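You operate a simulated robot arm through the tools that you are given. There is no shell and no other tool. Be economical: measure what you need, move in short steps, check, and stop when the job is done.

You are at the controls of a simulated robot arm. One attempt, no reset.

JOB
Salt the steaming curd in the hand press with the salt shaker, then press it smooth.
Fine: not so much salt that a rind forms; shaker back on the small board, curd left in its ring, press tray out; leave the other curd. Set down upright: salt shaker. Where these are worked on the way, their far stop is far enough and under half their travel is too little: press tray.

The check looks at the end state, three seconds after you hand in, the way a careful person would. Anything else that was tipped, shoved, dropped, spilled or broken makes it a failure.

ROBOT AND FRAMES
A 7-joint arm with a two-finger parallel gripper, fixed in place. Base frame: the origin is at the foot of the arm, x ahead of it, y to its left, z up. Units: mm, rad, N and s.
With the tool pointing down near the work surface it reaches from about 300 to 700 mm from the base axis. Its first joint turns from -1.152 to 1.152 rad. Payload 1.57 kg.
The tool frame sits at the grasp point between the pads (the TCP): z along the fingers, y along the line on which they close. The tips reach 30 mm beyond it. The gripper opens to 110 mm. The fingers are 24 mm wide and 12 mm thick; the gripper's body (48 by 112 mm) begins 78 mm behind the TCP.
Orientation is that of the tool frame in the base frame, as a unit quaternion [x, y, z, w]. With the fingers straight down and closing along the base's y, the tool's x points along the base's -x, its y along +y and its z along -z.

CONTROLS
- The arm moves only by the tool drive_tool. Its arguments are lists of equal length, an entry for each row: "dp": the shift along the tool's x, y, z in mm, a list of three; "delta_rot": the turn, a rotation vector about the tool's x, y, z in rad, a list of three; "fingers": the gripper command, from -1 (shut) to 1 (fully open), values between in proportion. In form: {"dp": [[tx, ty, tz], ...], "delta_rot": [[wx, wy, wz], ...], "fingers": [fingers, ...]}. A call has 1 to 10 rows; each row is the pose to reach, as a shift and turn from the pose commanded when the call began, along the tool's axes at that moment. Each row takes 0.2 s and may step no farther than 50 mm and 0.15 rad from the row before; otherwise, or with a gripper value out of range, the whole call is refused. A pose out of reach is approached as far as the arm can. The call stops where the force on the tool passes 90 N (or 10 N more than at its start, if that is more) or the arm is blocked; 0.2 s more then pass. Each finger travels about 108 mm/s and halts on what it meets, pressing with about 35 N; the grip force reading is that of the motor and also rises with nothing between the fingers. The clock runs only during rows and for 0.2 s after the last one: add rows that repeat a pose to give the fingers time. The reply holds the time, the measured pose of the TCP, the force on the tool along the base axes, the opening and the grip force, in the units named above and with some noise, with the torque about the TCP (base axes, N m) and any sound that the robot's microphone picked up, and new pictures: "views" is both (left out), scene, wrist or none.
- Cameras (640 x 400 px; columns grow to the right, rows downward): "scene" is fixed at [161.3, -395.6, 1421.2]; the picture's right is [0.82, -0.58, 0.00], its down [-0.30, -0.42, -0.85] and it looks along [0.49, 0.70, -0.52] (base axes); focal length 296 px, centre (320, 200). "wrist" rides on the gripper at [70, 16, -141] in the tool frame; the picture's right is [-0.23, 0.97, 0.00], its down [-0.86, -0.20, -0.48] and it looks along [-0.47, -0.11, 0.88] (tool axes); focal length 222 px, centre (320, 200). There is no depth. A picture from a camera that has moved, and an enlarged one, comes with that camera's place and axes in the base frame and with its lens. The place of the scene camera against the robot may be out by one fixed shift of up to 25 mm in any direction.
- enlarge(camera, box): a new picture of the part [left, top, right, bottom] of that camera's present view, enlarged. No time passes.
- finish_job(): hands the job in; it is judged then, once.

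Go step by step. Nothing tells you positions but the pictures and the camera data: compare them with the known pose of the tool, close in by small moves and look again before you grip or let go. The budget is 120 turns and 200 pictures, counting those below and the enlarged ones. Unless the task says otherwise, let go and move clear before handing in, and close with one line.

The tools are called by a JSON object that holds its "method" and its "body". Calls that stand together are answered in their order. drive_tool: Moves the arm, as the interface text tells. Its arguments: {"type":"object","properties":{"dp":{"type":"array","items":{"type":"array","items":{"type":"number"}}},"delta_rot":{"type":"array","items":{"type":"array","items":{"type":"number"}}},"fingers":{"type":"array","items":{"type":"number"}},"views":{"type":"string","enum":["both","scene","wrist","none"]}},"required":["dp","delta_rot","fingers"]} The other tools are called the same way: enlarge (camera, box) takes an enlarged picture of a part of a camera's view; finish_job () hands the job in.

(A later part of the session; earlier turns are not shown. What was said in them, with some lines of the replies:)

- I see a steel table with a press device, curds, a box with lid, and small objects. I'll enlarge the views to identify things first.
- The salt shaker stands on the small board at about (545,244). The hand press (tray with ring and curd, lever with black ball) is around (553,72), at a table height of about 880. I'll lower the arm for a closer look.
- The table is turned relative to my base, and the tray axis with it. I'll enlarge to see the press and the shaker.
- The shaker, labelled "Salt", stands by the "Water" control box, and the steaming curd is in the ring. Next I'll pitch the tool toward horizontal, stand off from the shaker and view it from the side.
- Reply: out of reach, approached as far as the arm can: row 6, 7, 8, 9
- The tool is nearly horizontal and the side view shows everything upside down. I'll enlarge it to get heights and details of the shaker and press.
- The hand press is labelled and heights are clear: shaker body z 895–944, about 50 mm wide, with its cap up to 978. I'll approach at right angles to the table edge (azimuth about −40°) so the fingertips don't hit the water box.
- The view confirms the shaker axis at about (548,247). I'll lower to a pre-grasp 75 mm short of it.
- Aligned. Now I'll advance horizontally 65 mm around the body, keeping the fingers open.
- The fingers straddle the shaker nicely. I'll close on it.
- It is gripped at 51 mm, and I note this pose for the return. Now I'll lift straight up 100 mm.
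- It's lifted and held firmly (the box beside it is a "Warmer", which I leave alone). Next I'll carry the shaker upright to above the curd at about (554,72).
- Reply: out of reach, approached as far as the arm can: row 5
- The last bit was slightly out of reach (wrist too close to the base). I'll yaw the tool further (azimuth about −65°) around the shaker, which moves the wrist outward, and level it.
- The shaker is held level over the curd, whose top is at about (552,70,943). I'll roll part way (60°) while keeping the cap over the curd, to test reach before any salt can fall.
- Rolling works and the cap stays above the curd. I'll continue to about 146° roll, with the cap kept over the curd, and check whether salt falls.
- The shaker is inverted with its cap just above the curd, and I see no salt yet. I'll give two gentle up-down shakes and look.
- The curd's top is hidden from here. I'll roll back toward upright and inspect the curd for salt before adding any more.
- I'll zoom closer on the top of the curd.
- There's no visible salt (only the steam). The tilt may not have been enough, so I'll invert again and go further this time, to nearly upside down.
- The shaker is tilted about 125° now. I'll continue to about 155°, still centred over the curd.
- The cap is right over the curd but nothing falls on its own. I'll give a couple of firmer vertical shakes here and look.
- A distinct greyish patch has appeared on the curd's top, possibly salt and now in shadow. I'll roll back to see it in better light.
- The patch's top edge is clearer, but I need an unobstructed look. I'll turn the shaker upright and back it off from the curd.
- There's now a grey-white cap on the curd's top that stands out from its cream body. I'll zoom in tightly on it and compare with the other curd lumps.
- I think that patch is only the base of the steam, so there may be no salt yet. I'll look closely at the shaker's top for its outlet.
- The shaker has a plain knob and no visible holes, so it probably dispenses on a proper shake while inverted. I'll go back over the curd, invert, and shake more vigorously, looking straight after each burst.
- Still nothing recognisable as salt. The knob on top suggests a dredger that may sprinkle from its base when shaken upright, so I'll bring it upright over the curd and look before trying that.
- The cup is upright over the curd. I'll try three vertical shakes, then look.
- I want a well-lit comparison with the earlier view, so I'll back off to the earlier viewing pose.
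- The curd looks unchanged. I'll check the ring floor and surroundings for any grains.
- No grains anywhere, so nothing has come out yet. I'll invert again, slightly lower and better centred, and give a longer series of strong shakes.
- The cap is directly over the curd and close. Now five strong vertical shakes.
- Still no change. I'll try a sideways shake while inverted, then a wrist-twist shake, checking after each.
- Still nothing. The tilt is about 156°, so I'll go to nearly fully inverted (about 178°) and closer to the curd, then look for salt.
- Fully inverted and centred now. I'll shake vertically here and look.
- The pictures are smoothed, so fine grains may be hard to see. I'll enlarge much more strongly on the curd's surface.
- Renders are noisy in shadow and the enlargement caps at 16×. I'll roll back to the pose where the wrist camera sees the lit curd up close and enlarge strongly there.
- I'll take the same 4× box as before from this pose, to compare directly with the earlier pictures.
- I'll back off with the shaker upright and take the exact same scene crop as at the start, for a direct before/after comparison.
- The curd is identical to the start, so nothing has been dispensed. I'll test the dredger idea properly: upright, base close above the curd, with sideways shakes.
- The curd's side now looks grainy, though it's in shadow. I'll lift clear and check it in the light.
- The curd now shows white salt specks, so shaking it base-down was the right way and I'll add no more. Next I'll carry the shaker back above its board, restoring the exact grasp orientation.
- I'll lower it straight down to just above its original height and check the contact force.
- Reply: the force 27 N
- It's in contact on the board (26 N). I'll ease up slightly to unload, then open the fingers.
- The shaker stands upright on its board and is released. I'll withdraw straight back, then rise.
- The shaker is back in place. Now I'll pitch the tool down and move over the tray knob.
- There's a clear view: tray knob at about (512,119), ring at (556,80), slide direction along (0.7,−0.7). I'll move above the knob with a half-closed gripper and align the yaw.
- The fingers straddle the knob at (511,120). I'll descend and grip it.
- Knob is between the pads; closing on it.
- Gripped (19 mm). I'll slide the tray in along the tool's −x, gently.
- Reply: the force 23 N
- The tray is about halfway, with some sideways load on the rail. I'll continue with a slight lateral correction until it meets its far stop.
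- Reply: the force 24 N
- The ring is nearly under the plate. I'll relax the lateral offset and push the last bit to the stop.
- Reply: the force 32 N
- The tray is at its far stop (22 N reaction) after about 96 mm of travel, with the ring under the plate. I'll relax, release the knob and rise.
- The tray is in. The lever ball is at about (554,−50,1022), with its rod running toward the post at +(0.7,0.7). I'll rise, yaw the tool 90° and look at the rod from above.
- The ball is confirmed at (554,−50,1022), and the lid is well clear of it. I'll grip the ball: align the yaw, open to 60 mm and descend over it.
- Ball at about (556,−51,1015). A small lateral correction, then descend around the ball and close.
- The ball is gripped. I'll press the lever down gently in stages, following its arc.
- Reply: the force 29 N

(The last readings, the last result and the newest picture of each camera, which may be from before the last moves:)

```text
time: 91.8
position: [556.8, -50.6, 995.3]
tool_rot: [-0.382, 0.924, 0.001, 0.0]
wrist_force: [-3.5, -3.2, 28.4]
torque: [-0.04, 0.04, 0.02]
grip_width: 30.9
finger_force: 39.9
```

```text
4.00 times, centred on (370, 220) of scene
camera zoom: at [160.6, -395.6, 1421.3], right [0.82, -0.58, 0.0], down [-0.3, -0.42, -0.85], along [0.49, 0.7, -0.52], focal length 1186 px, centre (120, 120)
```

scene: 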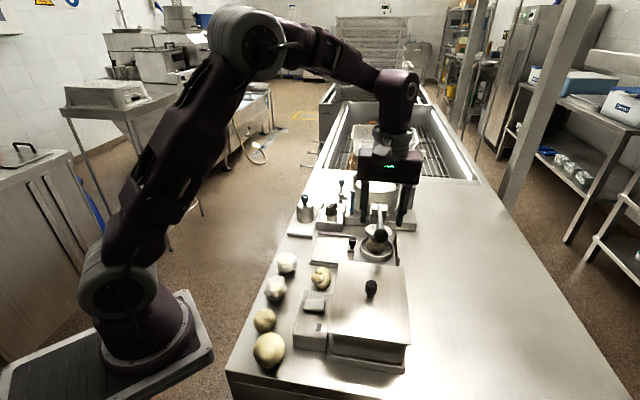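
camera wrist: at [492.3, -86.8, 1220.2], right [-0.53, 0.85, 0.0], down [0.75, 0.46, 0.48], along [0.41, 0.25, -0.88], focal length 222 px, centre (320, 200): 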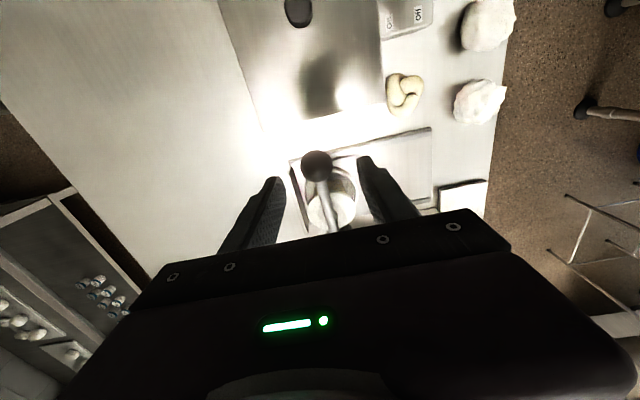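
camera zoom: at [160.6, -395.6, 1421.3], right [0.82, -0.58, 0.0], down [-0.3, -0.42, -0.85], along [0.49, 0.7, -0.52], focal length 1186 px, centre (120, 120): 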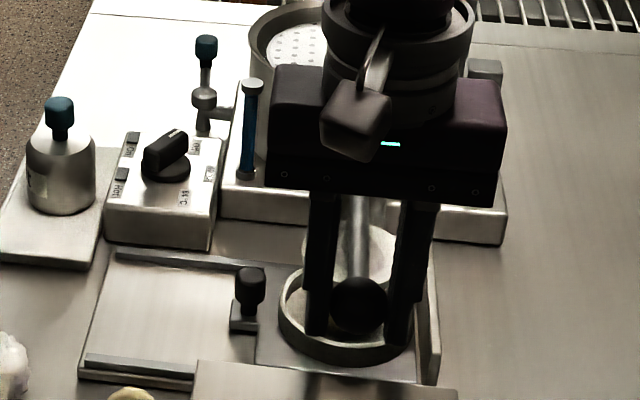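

The lever is moving down with 28 N of resistance. I'll continue a bit further.

{"method": "drive_tool", "body": {"dp": [[-0.5, 0, 5], [-1, 0, 10], [-2, 0, 15], [-3, 0, 20], [-3, 0, 20]], "delta_rot": [[0, 0, 0], [0, 0, 0], [0, 0, 0], [0, 0, 0], [0, 0, 0]], "fingers": [-1, -1, -1, -1, -1], "views": "none"}}

{"method": "enlarge", "body": {"camera": "scene", "box": [320, 170, 420, 270]}}

{"method": "enlarge", "body": {"camera": "wrist", "box": [200, 80, 440, 240]}}

```text
time: 93.0
position: [559.2, -48.6, 974.5]
tool_rot: [-0.383, 0.924, 0.0, 0.0]
wrist_force: [-4.6, -3.0, 27.7]
torque: [-0.15, 0.09, 0.06]
grip_width: 30.6
finger_force: 40.1
```

```text
4.00 times, centred on (370, 220) of scene
camera zoom: at [160.6, -395.6, 1421.3], right [0.82, -0.58, 0.0], down [-0.3, -0.42, -0.85], along [0.49, 0.7, -0.52], focal length 1186 px, centre (120, 120)
```

zoom: 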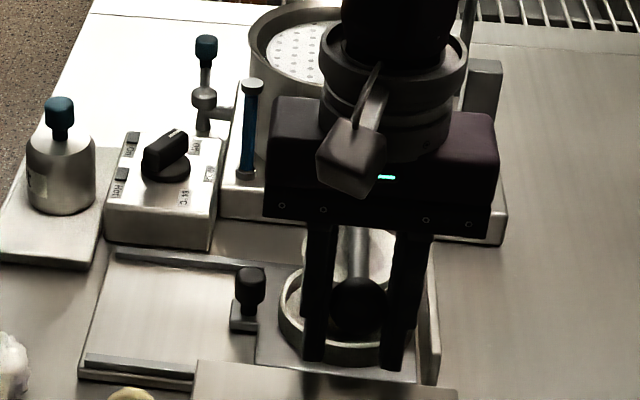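

```text
2.50 times, centred on (320, 160) of wrist
camera zoom: at [497.9, -86.8, 1116.8], right [-0.53, 0.85, 0.0], down [0.75, 0.46, 0.48], along [0.41, 0.25, -0.88], focal length 555 px, centre (320, 300)
```

zoom: 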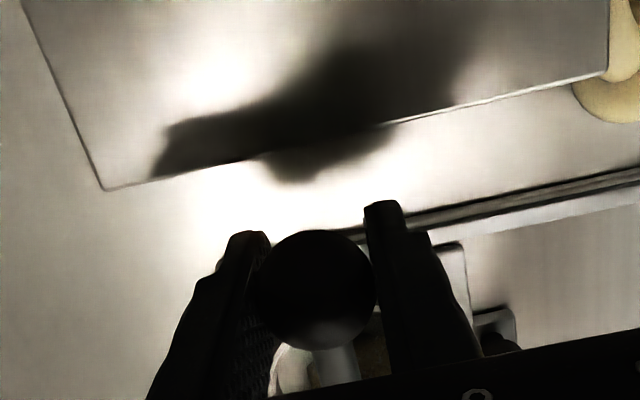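

The ball stopped moving while the fingers slipped down it at 28 N, so the curd is resisting. I'll release, rise, and instead push on top of the ball with closed fingers.

{"method": "drive_tool", "body": {"dp": [[0, 0, -3], [0, 0, -3], [0, 0, -3], [0, 0, -40], [0, 0, -80], [0, 0, -100]], "delta_rot": [[0, 0, 0], [0, 0, 0], [0, 0, 0], [0, 0, 0], [0, 0, 0], [0, 0, 0]], "fingers": [-0.3, 0.1, 0.1, 0.1, 0.1, -0.2], "views": "scene"}}

{"method": "enlarge", "body": {"camera": "scene", "box": [320, 170, 420, 270]}}

{"method": "enlarge", "body": {"camera": "wrist", "box": [200, 80, 440, 240]}}

```text
time: 94.4
position: [559.2, -49.1, 1076.0]
tool_rot: [-0.383, 0.924, 0.001, -0.001]
wrist_force: [0.8, -0.2, 0.4]
torque: [0.01, 0.02, -0.01]
grip_width: 43.7
finger_force: 0.1
```

scene: 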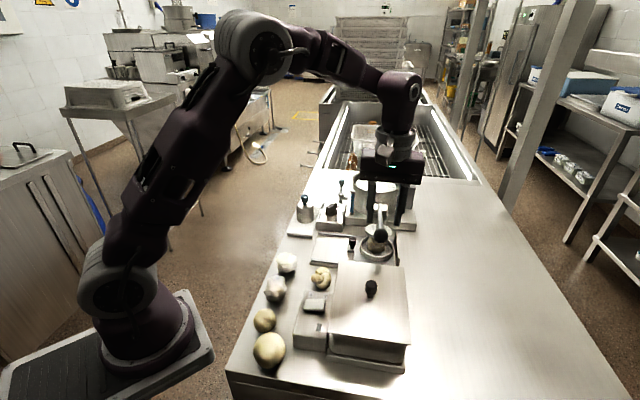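

```text
4.00 times, centred on (370, 220) of scene
camera zoom: at [161.2, -395.6, 1421.2], right [0.82, -0.58, 0.0], down [-0.3, -0.42, -0.85], along [0.49, 0.7, -0.52], focal length 1186 px, centre (120, 120)
```

zoom: 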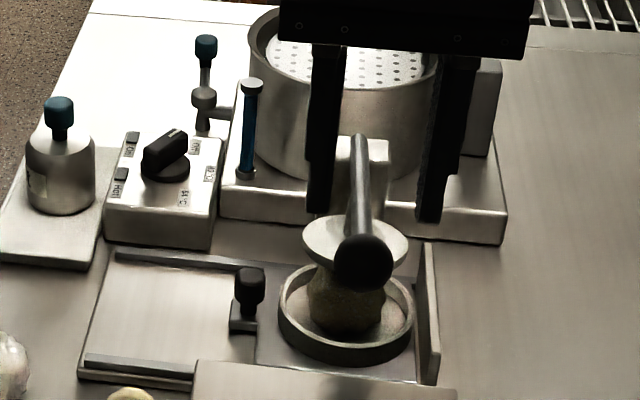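

```text
2.50 times, centred on (320, 160) of wrist
camera zoom: at [499.5, -86.8, 1217.5], right [-0.53, 0.85, 0.0], down [0.75, 0.46, 0.48], along [0.41, 0.25, -0.88], focal length 555 px, centre (320, 300)
```

zoom: 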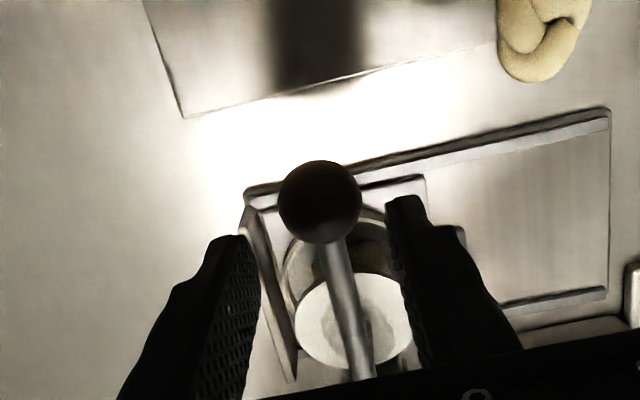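

The lever springs back by itself, which is good. I'll close the fingers over the ball and push straight down from on top.

{"method": "drive_tool", "body": {"dp": [[2, 0.9, 0], [2, 0.9, 0], [2, 0.9, 8], [2.3, 0.9, 15], [2.5, 0.9, 22], [2.5, 0.9, 29], [2.3, 0.9, 36], [2, 0.9, 43], [2, 0.9, 48]], "delta_rot": [[0, 0, 0], [0, 0, 0], [0, 0, 0], [0, 0, 0], [0, 0, 0], [0, 0, 0], [0, 0, 0], [0, 0, 0], [0, 0, 0]], "fingers": [-1, -1, -1, -1, -1, -1, -1, -1, -1], "views": "none"}}

{"method": "enlarge", "body": {"camera": "scene", "box": [320, 170, 420, 270]}}

```text
time: 96.4
position: [557.4, -51.1, 1032.8]
tool_rot: [-0.383, 0.924, -0.001, 0.004]
wrist_force: [-20.8, 3.9, 88.7]
torque: [-0.11, 0.83, -0.56]
grip_width: 0.0
finger_force: 21.9
```

```text
4.00 times, centred on (370, 220) of scene
camera zoom: at [159.1, -395.3, 1421.6], right [0.82, -0.58, 0.0], down [-0.3, -0.42, -0.85], along [0.49, 0.7, -0.52], focal length 1186 px, centre (120, 120)
```

zoom: 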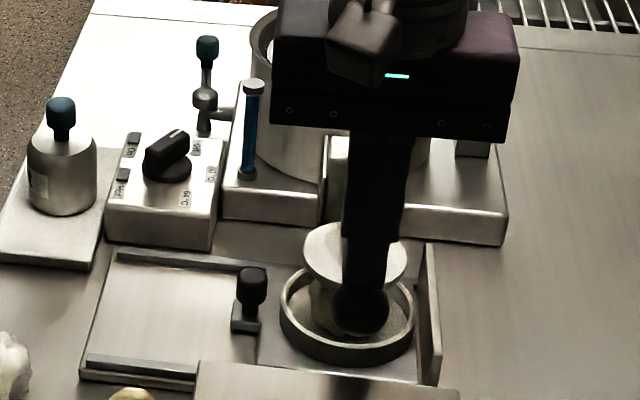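

The push reached 89 N and stalled with the ball about 28 mm down. I'll rise slightly and see what the curd looks like now.

{"method": "drive_tool", "body": {"dp": [[0, 0, -15], [0, 0, -40], [0, 0, -60], [0, 0, -80]], "delta_rot": [[0, 0, 0], [0, 0, 0], [0, 0, 0], [0, 0, 0]], "fingers": [-1, -1, -1, -1], "views": "scene"}}

{"method": "enlarge", "body": {"camera": "scene", "box": [345, 205, 405, 265]}}

{"method": "enlarge", "body": {"camera": "wrist", "box": [200, 80, 440, 240]}}

```text
time: 97.4
position: [557.6, -48.9, 1106.2]
tool_rot: [-0.382, 0.924, 0.001, -0.001]
wrist_force: [-0.3, -0.3, 0.9]
torque: [-0.04, 0.01, -0.02]
grip_width: 0.0
finger_force: 21.6
```

scene: 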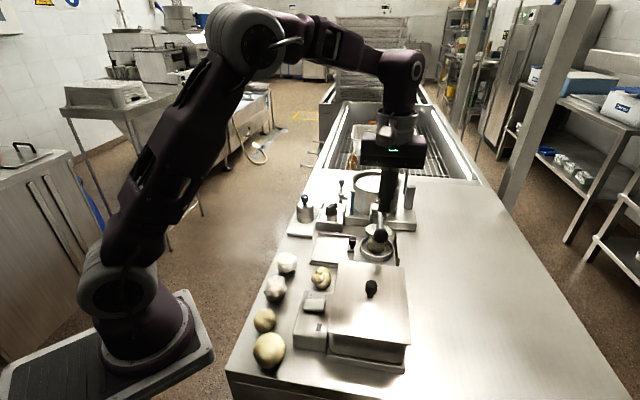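

```text
6.67 times, centred on (375, 235) of scene
camera zoom: at [161.2, -395.6, 1421.2], right [0.82, -0.58, 0.0], down [-0.3, -0.42, -0.85], along [0.49, 0.7, -0.52], focal length 1976 px, centre (-47, -33)
```

zoom: 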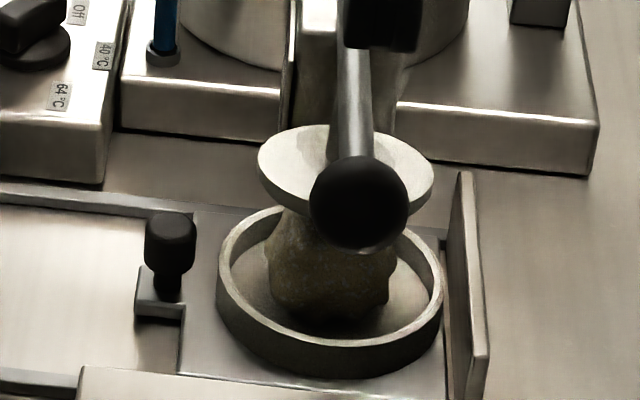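

```text
2.50 times, centred on (320, 160) of wrist
camera zoom: at [497.0, -87.1, 1249.0], right [-0.53, 0.85, 0.0], down [0.75, 0.46, 0.48], along [0.41, 0.25, -0.88], focal length 555 px, centre (320, 300)
```

zoom: 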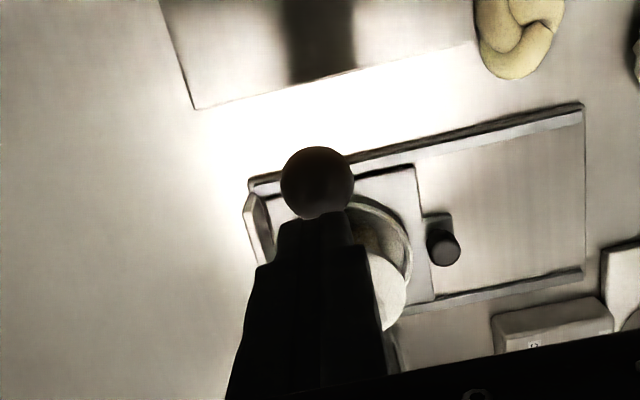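

The lump hasn't obviously changed yet. I'll press again to the same depth and hold the pressure for a couple of seconds.

{"method": "drive_tool", "body": {"dp": [[0, 0, 25], [0, 0, 45], [0, 0, 60], [0, 0, 70], [0, 0, 75], [0, 0, 76], [0, 0, 77], [0, 0, 77], [0, 0, 77], [0, 0, 77]], "delta_rot": [[0, 0, 0], [0, 0, 0], [0, 0, 0], [0, 0, 0], [0, 0, 0], [0, 0, 0], [0, 0, 0], [0, 0, 0], [0, 0, 0], [0, 0, 0]], "fingers": [-1, -1, -1, -1, -1, -1, -1, -1, -1, -1], "views": "none"}}

{"method": "drive_tool", "body": {"dp": [[0, 0, 0.5], [0, 0, 0.5], [0, 0, 0.5], [0, 0, 0.5], [0, 0, 0.5], [0, 0, 0.5]], "delta_rot": [[0, 0, 0], [0, 0, 0], [0, 0, 0], [0, 0, 0], [0, 0, 0], [0, 0, 0]], "fingers": [-1, -1, -1, -1, -1, -1], "views": "none"}}

{"method": "enlarge", "body": {"camera": "scene", "box": [345, 205, 405, 265]}}

```text
time: 99.6
position: [556.4, -49.0, 1032.0]
tool_rot: [-0.383, 0.924, 0.0, 0.003]
wrist_force: [-10.5, 4.1, 63.6]
torque: [-0.09, 0.43, -0.36]
grip_width: 0.0
finger_force: 21.3
```

```text
time: 101.0
position: [556.4, -49.3, 1032.2]
tool_rot: [-0.382, 0.924, -0.001, 0.003]
wrist_force: [-14.8, 3.7, 69.9]
torque: [-0.12, 0.58, -0.06]
grip_width: 0.0
finger_force: 21.3
```

```text
6.67 times, centred on (375, 235) of scene
camera zoom: at [159.6, -395.4, 1421.5], right [0.82, -0.58, 0.0], down [-0.3, -0.42, -0.85], along [0.49, 0.7, -0.52], focal length 1976 px, centre (-47, -33)
```

zoom: 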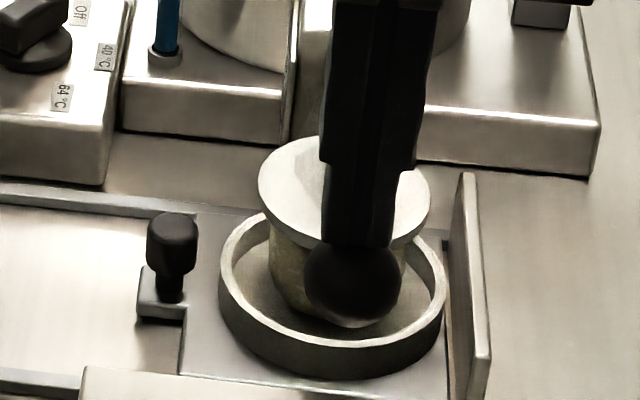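

I held about 70 N for two seconds with the plate on the curd. I'll release and look.

{"method": "drive_tool", "body": {"dp": [[0, 0, -15], [0, 0, -45], [0, 0, -90], [30, 0, -120], [60, 0, -120]], "delta_rot": [[0, 0, 0], [0, 0, 0], [0, 0, 0], [0, 0, 0], [0, 0, 0]], "fingers": [-1, -1, -1, -0.5, -0.3], "views": "wrist"}}

{"method": "enlarge", "body": {"camera": "scene", "box": [345, 205, 405, 265]}}

{"method": "enlarge", "body": {"camera": "wrist", "box": [260, 140, 400, 230]}}

```text
time: 102.2
position: [516.6, -90.7, 1147.5]
tool_rot: [-0.383, 0.924, 0.002, 0.001]
wrist_force: [-0.4, 0.0, 0.3]
torque: [0.01, -0.01, -0.02]
grip_width: 38.9
finger_force: 0.1
camera wrist: at [456.0, -128.8, 1289.9], right [-0.53, 0.85, 0.0], down [0.75, 0.46, 0.48], along [0.41, 0.26, -0.88], focal length 222 px, centre (320, 200)
```

wrist: 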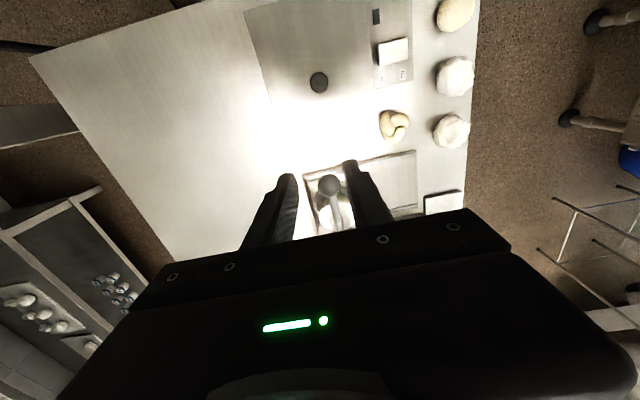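

```text
6.67 times, centred on (375, 235) of scene
camera zoom: at [161.3, -395.6, 1421.2], right [0.82, -0.58, 0.0], down [-0.3, -0.42, -0.85], along [0.49, 0.7, -0.52], focal length 1976 px, centre (-47, -33)
```

zoom: 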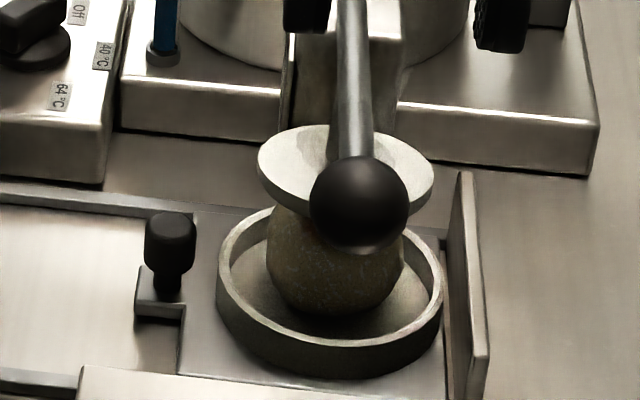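

```text
4.44 times, centred on (330, 185) of wrist
camera zoom: at [456.0, -128.8, 1289.9], right [-0.53, 0.85, 0.0], down [0.75, 0.46, 0.48], along [0.41, 0.26, -0.88], focal length 987 px, centre (276, 267)
```

zoom: 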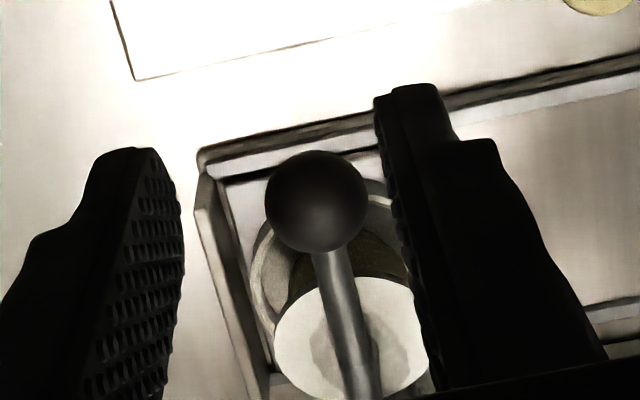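

The curd is now a smooth, rounded form under the plate, so pressing worked. Next I'll return to the tray knob, turning the tool back for the grip.

{"method": "drive_tool", "body": {"dp": [[-14, 7, 0], [-28, 15, 0], [-43, 22, 0], [-57, 29, 0], [-72, 37, 0], [-86, 44, 5], [-100, 52, 10], [-115, 59, 20], [-129, 66, 30], [-143.6, 73.7, 37]], "delta_rot": [[0, 0, 0.15], [0, 0, 0.3], [0, 0, 0.45], [0, 0, 0.6], [0, 0, 0.75], [0, 0, 0.9], [0, 0, 1.05], [0, 0, 1.2], [0, 0, 1.35], [0, 0, 1.5]], "fingers": [-0.3, -0.3, -0.3, -0.3, -0.3, -0.3, -0.3, -0.3, -0.3, -0.3], "views": "wrist"}}

{"method": "enlarge", "body": {"camera": "wrist", "box": [220, 80, 420, 220]}}

```text
time: 104.4
position: [566.0, 61.7, 1111.9]
tool_rot: [0.351, 0.936, 0.001, -0.001]
wrist_force: [0.4, 0.3, 0.3]
torque: [-0.03, 0.0, 0.03]
grip_width: 38.6
finger_force: 0.1
camera wrist: at [523.7, 120.2, 1253.9], right [0.81, 0.58, 0.0], down [0.51, -0.71, 0.48], along [0.28, -0.39, -0.88], focal length 222 px, centre (320, 200)
```

wrist: 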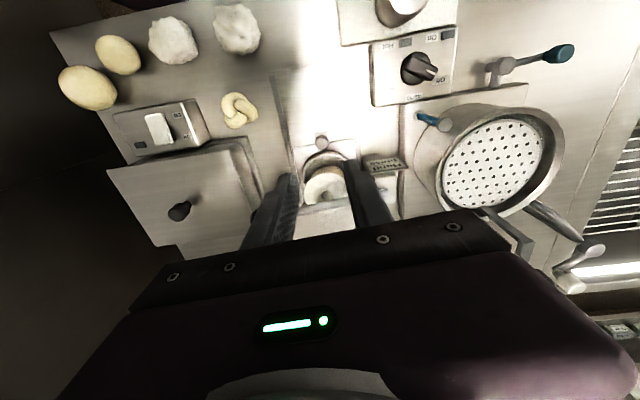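

```text
2.86 times, centred on (320, 150) of wrist
camera zoom: at [523.7, 120.2, 1253.9], right [0.81, 0.58, 0.0], down [0.51, -0.71, 0.48], along [0.28, -0.39, -0.88], focal length 635 px, centre (320, 343)
```

zoom: 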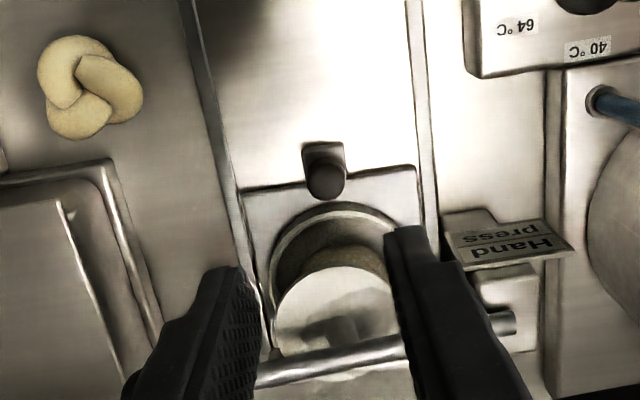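

The knob is at about (575,53). I'll descend over it, opening to 50 mm, then close.

{"method": "drive_tool", "body": {"dp": [[-11, 0, 30], [-11, 0, 70], [-11, 0, 110], [-11, 0, 145], [-11, 0, 165], [-11, 0, 179], [-11, 0, 179]], "delta_rot": [[0, 0, 0.067], [0, 0, 0.067], [0, 0, 0.067], [0, 0, 0.067], [0, 0, 0.067], [0, 0, 0.067], [0, 0, 0.067]], "fingers": [-0.1, -0.1, -0.1, -0.1, -0.1, -0.1, -0.1], "views": "none"}}

{"method": "enlarge", "body": {"camera": "wrist", "box": [220, 100, 420, 240]}}

```text
time: 106.0
position: [572.3, 55.6, 935.3]
tool_rot: [0.38, 0.925, 0.001, -0.001]
wrist_force: [-0.5, -0.6, 0.0]
torque: [0.02, -0.01, -0.01]
grip_width: 49.5
finger_force: 0.0
```

```text
2.86 times, centred on (320, 170) of wrist
camera zoom: at [534.1, 116.2, 1076.5], right [0.85, 0.53, 0.0], down [0.47, -0.75, 0.48], along [0.25, -0.4, -0.88], focal length 635 px, centre (320, 286)
```

zoom: 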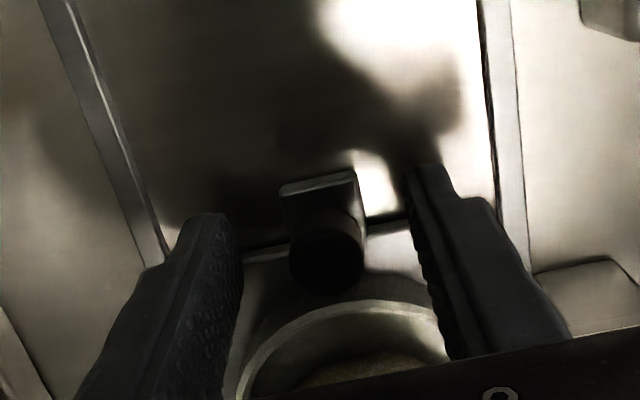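

Aligned; closing on the knob and then pulling the tray back along +x.

{"method": "drive_tool", "body": {"dp": [[0, 0, 0], [0, 0, 0], [0, 0, 0], [3, 0, 0], [8, 0, 0], [14, 0, 0], [20, 0, 0], [26, 0, 0], [32, 0, 0], [36, 0, 0]], "delta_rot": [[0, 0, 0], [0, 0, 0], [0, 0, 0], [0, 0, 0], [0, 0, 0], [0, 0, 0], [0, 0, 0], [0, 0, 0], [0, 0, 0], [0, 0, 0]], "fingers": [-0.5, -1, -1, -1, -1, -1, -1, -1, -1, -1], "views": "scene"}}

{"method": "enlarge", "body": {"camera": "scene", "box": [300, 180, 420, 270]}}

```text
time: 108.2
position: [549.1, 80.1, 934.8]
tool_rot: [0.382, 0.924, 0.002, 0.0]
wrist_force: [16.0, 14.9, 15.7]
torque: [0.19, -0.49, 0.08]
grip_width: 19.2
finger_force: 33.4
```

scene: 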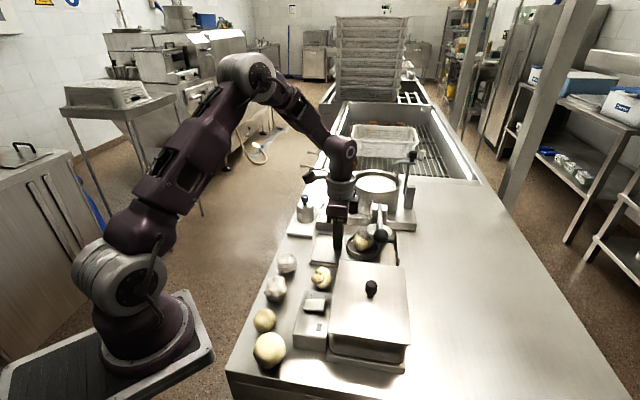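

```text
4.44 times, centred on (360, 225) of scene
camera zoom: at [161.4, -395.2, 1421.3], right [0.82, -0.58, 0.0], down [-0.3, -0.42, -0.85], along [0.49, 0.7, -0.52], focal length 1318 px, centre (142, 89)
```

zoom: 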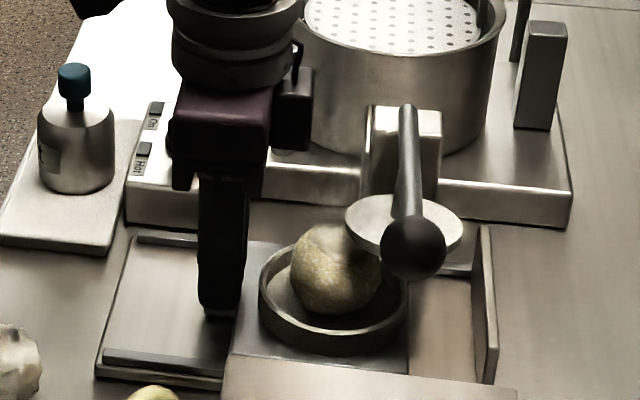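

The curd comes out as a smooth, speckled ball. I'll pull on to the outer stop with a small lateral correction.

{"method": "drive_tool", "body": {"dp": [[3, 1.2, 0], [9, 1.3, 0], [15, 1.4, 0], [22, 1.4, 0], [29, 1.3, 0], [36, 1.2, 0], [43, 1, 0], [49, 0.8, 0], [54, 0.6, 0], [57, 0.5, 0]], "delta_rot": [[0, 0, 0], [0, 0, 0], [0, 0, 0], [0, 0, 0], [0, 0, 0], [0, 0, 0], [0, 0, 0], [0, 0, 0], [0, 0, 0], [0, 0, 0]], "fingers": [-1, -1, -1, -1, -1, -1, -1, -1, -1, -1], "views": "scene"}}

{"method": "enlarge", "body": {"camera": "scene", "box": [290, 180, 410, 270]}}

```text
time: 110.4
position: [509.7, 120.1, 932.4]
tool_rot: [0.381, 0.924, 0.001, 0.001]
wrist_force: [22.6, 9.3, 11.4]
torque: [0.43, -0.2, 0.03]
grip_width: 19.4
finger_force: 33.2
```

scene: 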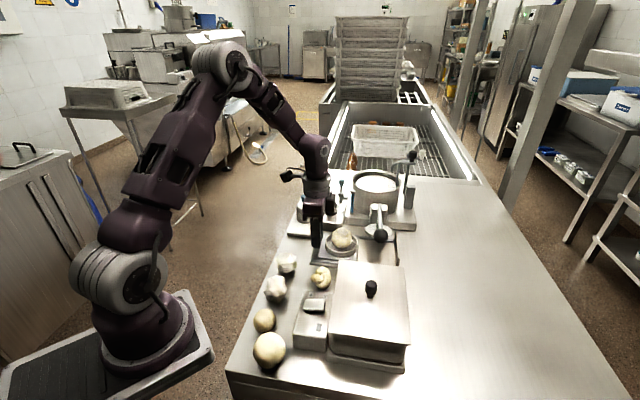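

```text
4.44 times, centred on (350, 225) of scene
camera zoom: at [161.7, -395.4, 1421.2], right [0.82, -0.58, 0.0], down [-0.3, -0.42, -0.85], along [0.49, 0.7, -0.52], focal length 1318 px, centre (187, 89)
```

zoom: 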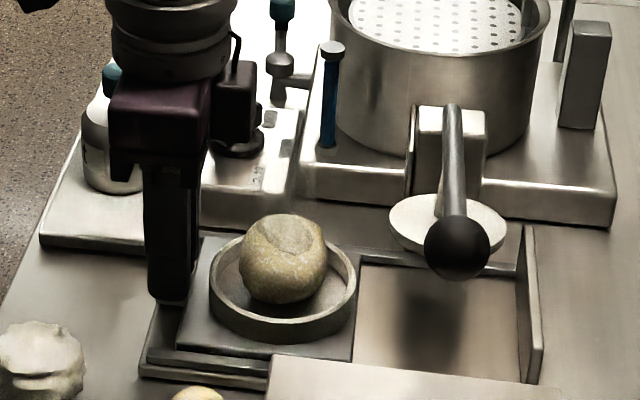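

The tray is fully out at its original position. I'll ease the load, release the knob and rise straight up.

{"method": "drive_tool", "body": {"dp": [[0, 1, 0], [0, 1, 0], [0, 1, 0], [0, 1, 0], [0, 1, 0], [0, 1, -25], [0, 1, -65], [10, 1, -110], [30, 1, -150]], "delta_rot": [[0, 0, 0], [0, 0, 0], [0, 0, 0], [0, 0, 0], [0, 0, 0], [0, 0, 0], [0, 0, 0], [0, 0, 0], [0, 0, 0]], "fingers": [-1, -0.8, -0.5, -0.2, -0.1, -0.1, -0.1, -0.1, -0.1]}}

{"method": "enlarge", "body": {"camera": "scene", "box": [270, 160, 430, 270]}}

{"method": "enlarge", "body": {"camera": "scene", "box": [322, 215, 366, 255]}}

```text
time: 112.4
position: [485.7, 139.3, 1086.2]
tool_rot: [0.382, 0.924, 0.001, -0.001]
wrist_force: [-0.2, 0.3, 0.2]
torque: [0.0, -0.02, 0.01]
grip_width: 49.7
finger_force: 0.0
camera wrist: at [448.3, 200.9, 1228.1], right [0.85, 0.53, 0.0], down [0.47, -0.75, 0.48], along [0.25, -0.4, -0.88], focal length 222 px, centre (320, 200)
```

scene: 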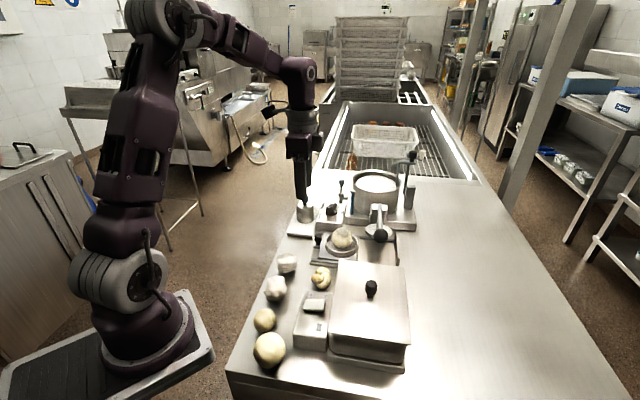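
wrist: 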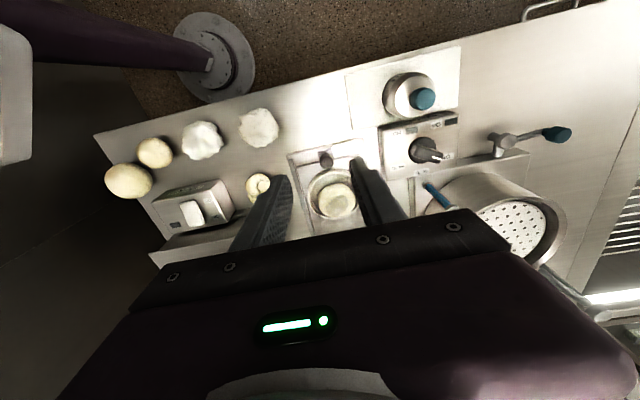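

```text
3.64 times, centred on (350, 215) of scene
camera zoom: at [161.2, -395.6, 1421.2], right [0.82, -0.58, 0.0], down [-0.3, -0.42, -0.85], along [0.49, 0.7, -0.52], focal length 1078 px, centre (211, 146)
```

zoom: 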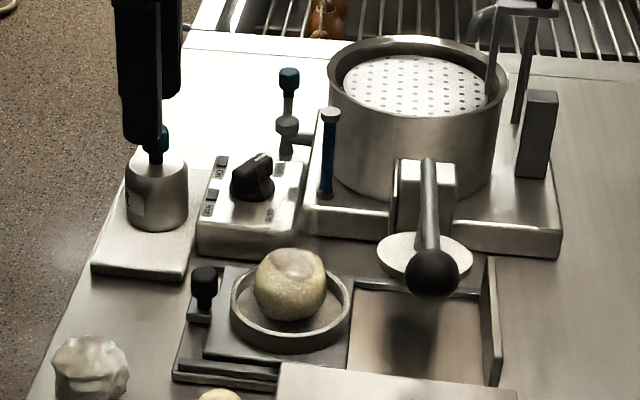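

```text
10.00 times, centred on (344, 235) of scene
camera zoom: at [161.2, -395.6, 1421.2], right [0.82, -0.58, 0.0], down [-0.3, -0.42, -0.85], along [0.49, 0.7, -0.52], focal length 2965 px, centre (80, -150)
```

zoom: 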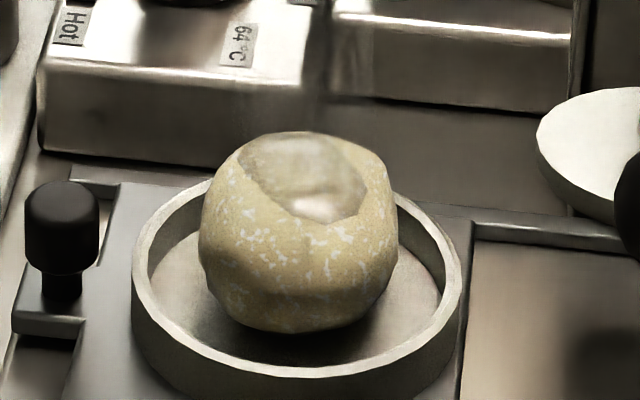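

The curd is salted, smooth and sitting in its ring. The tray is out, the shaker is upright on its board, the lever is up and the arm is clear, so I'm handing in.

{"method": "finish_job", "body": {}}

```text
The job is handed in.
```

I handed the job in: the steaming curd is salted and pressed smooth in its ring, the tray is out, and the shaker is upright on its small board. I couldn't measure the salt; white specks show on the curd and I saw no rind.
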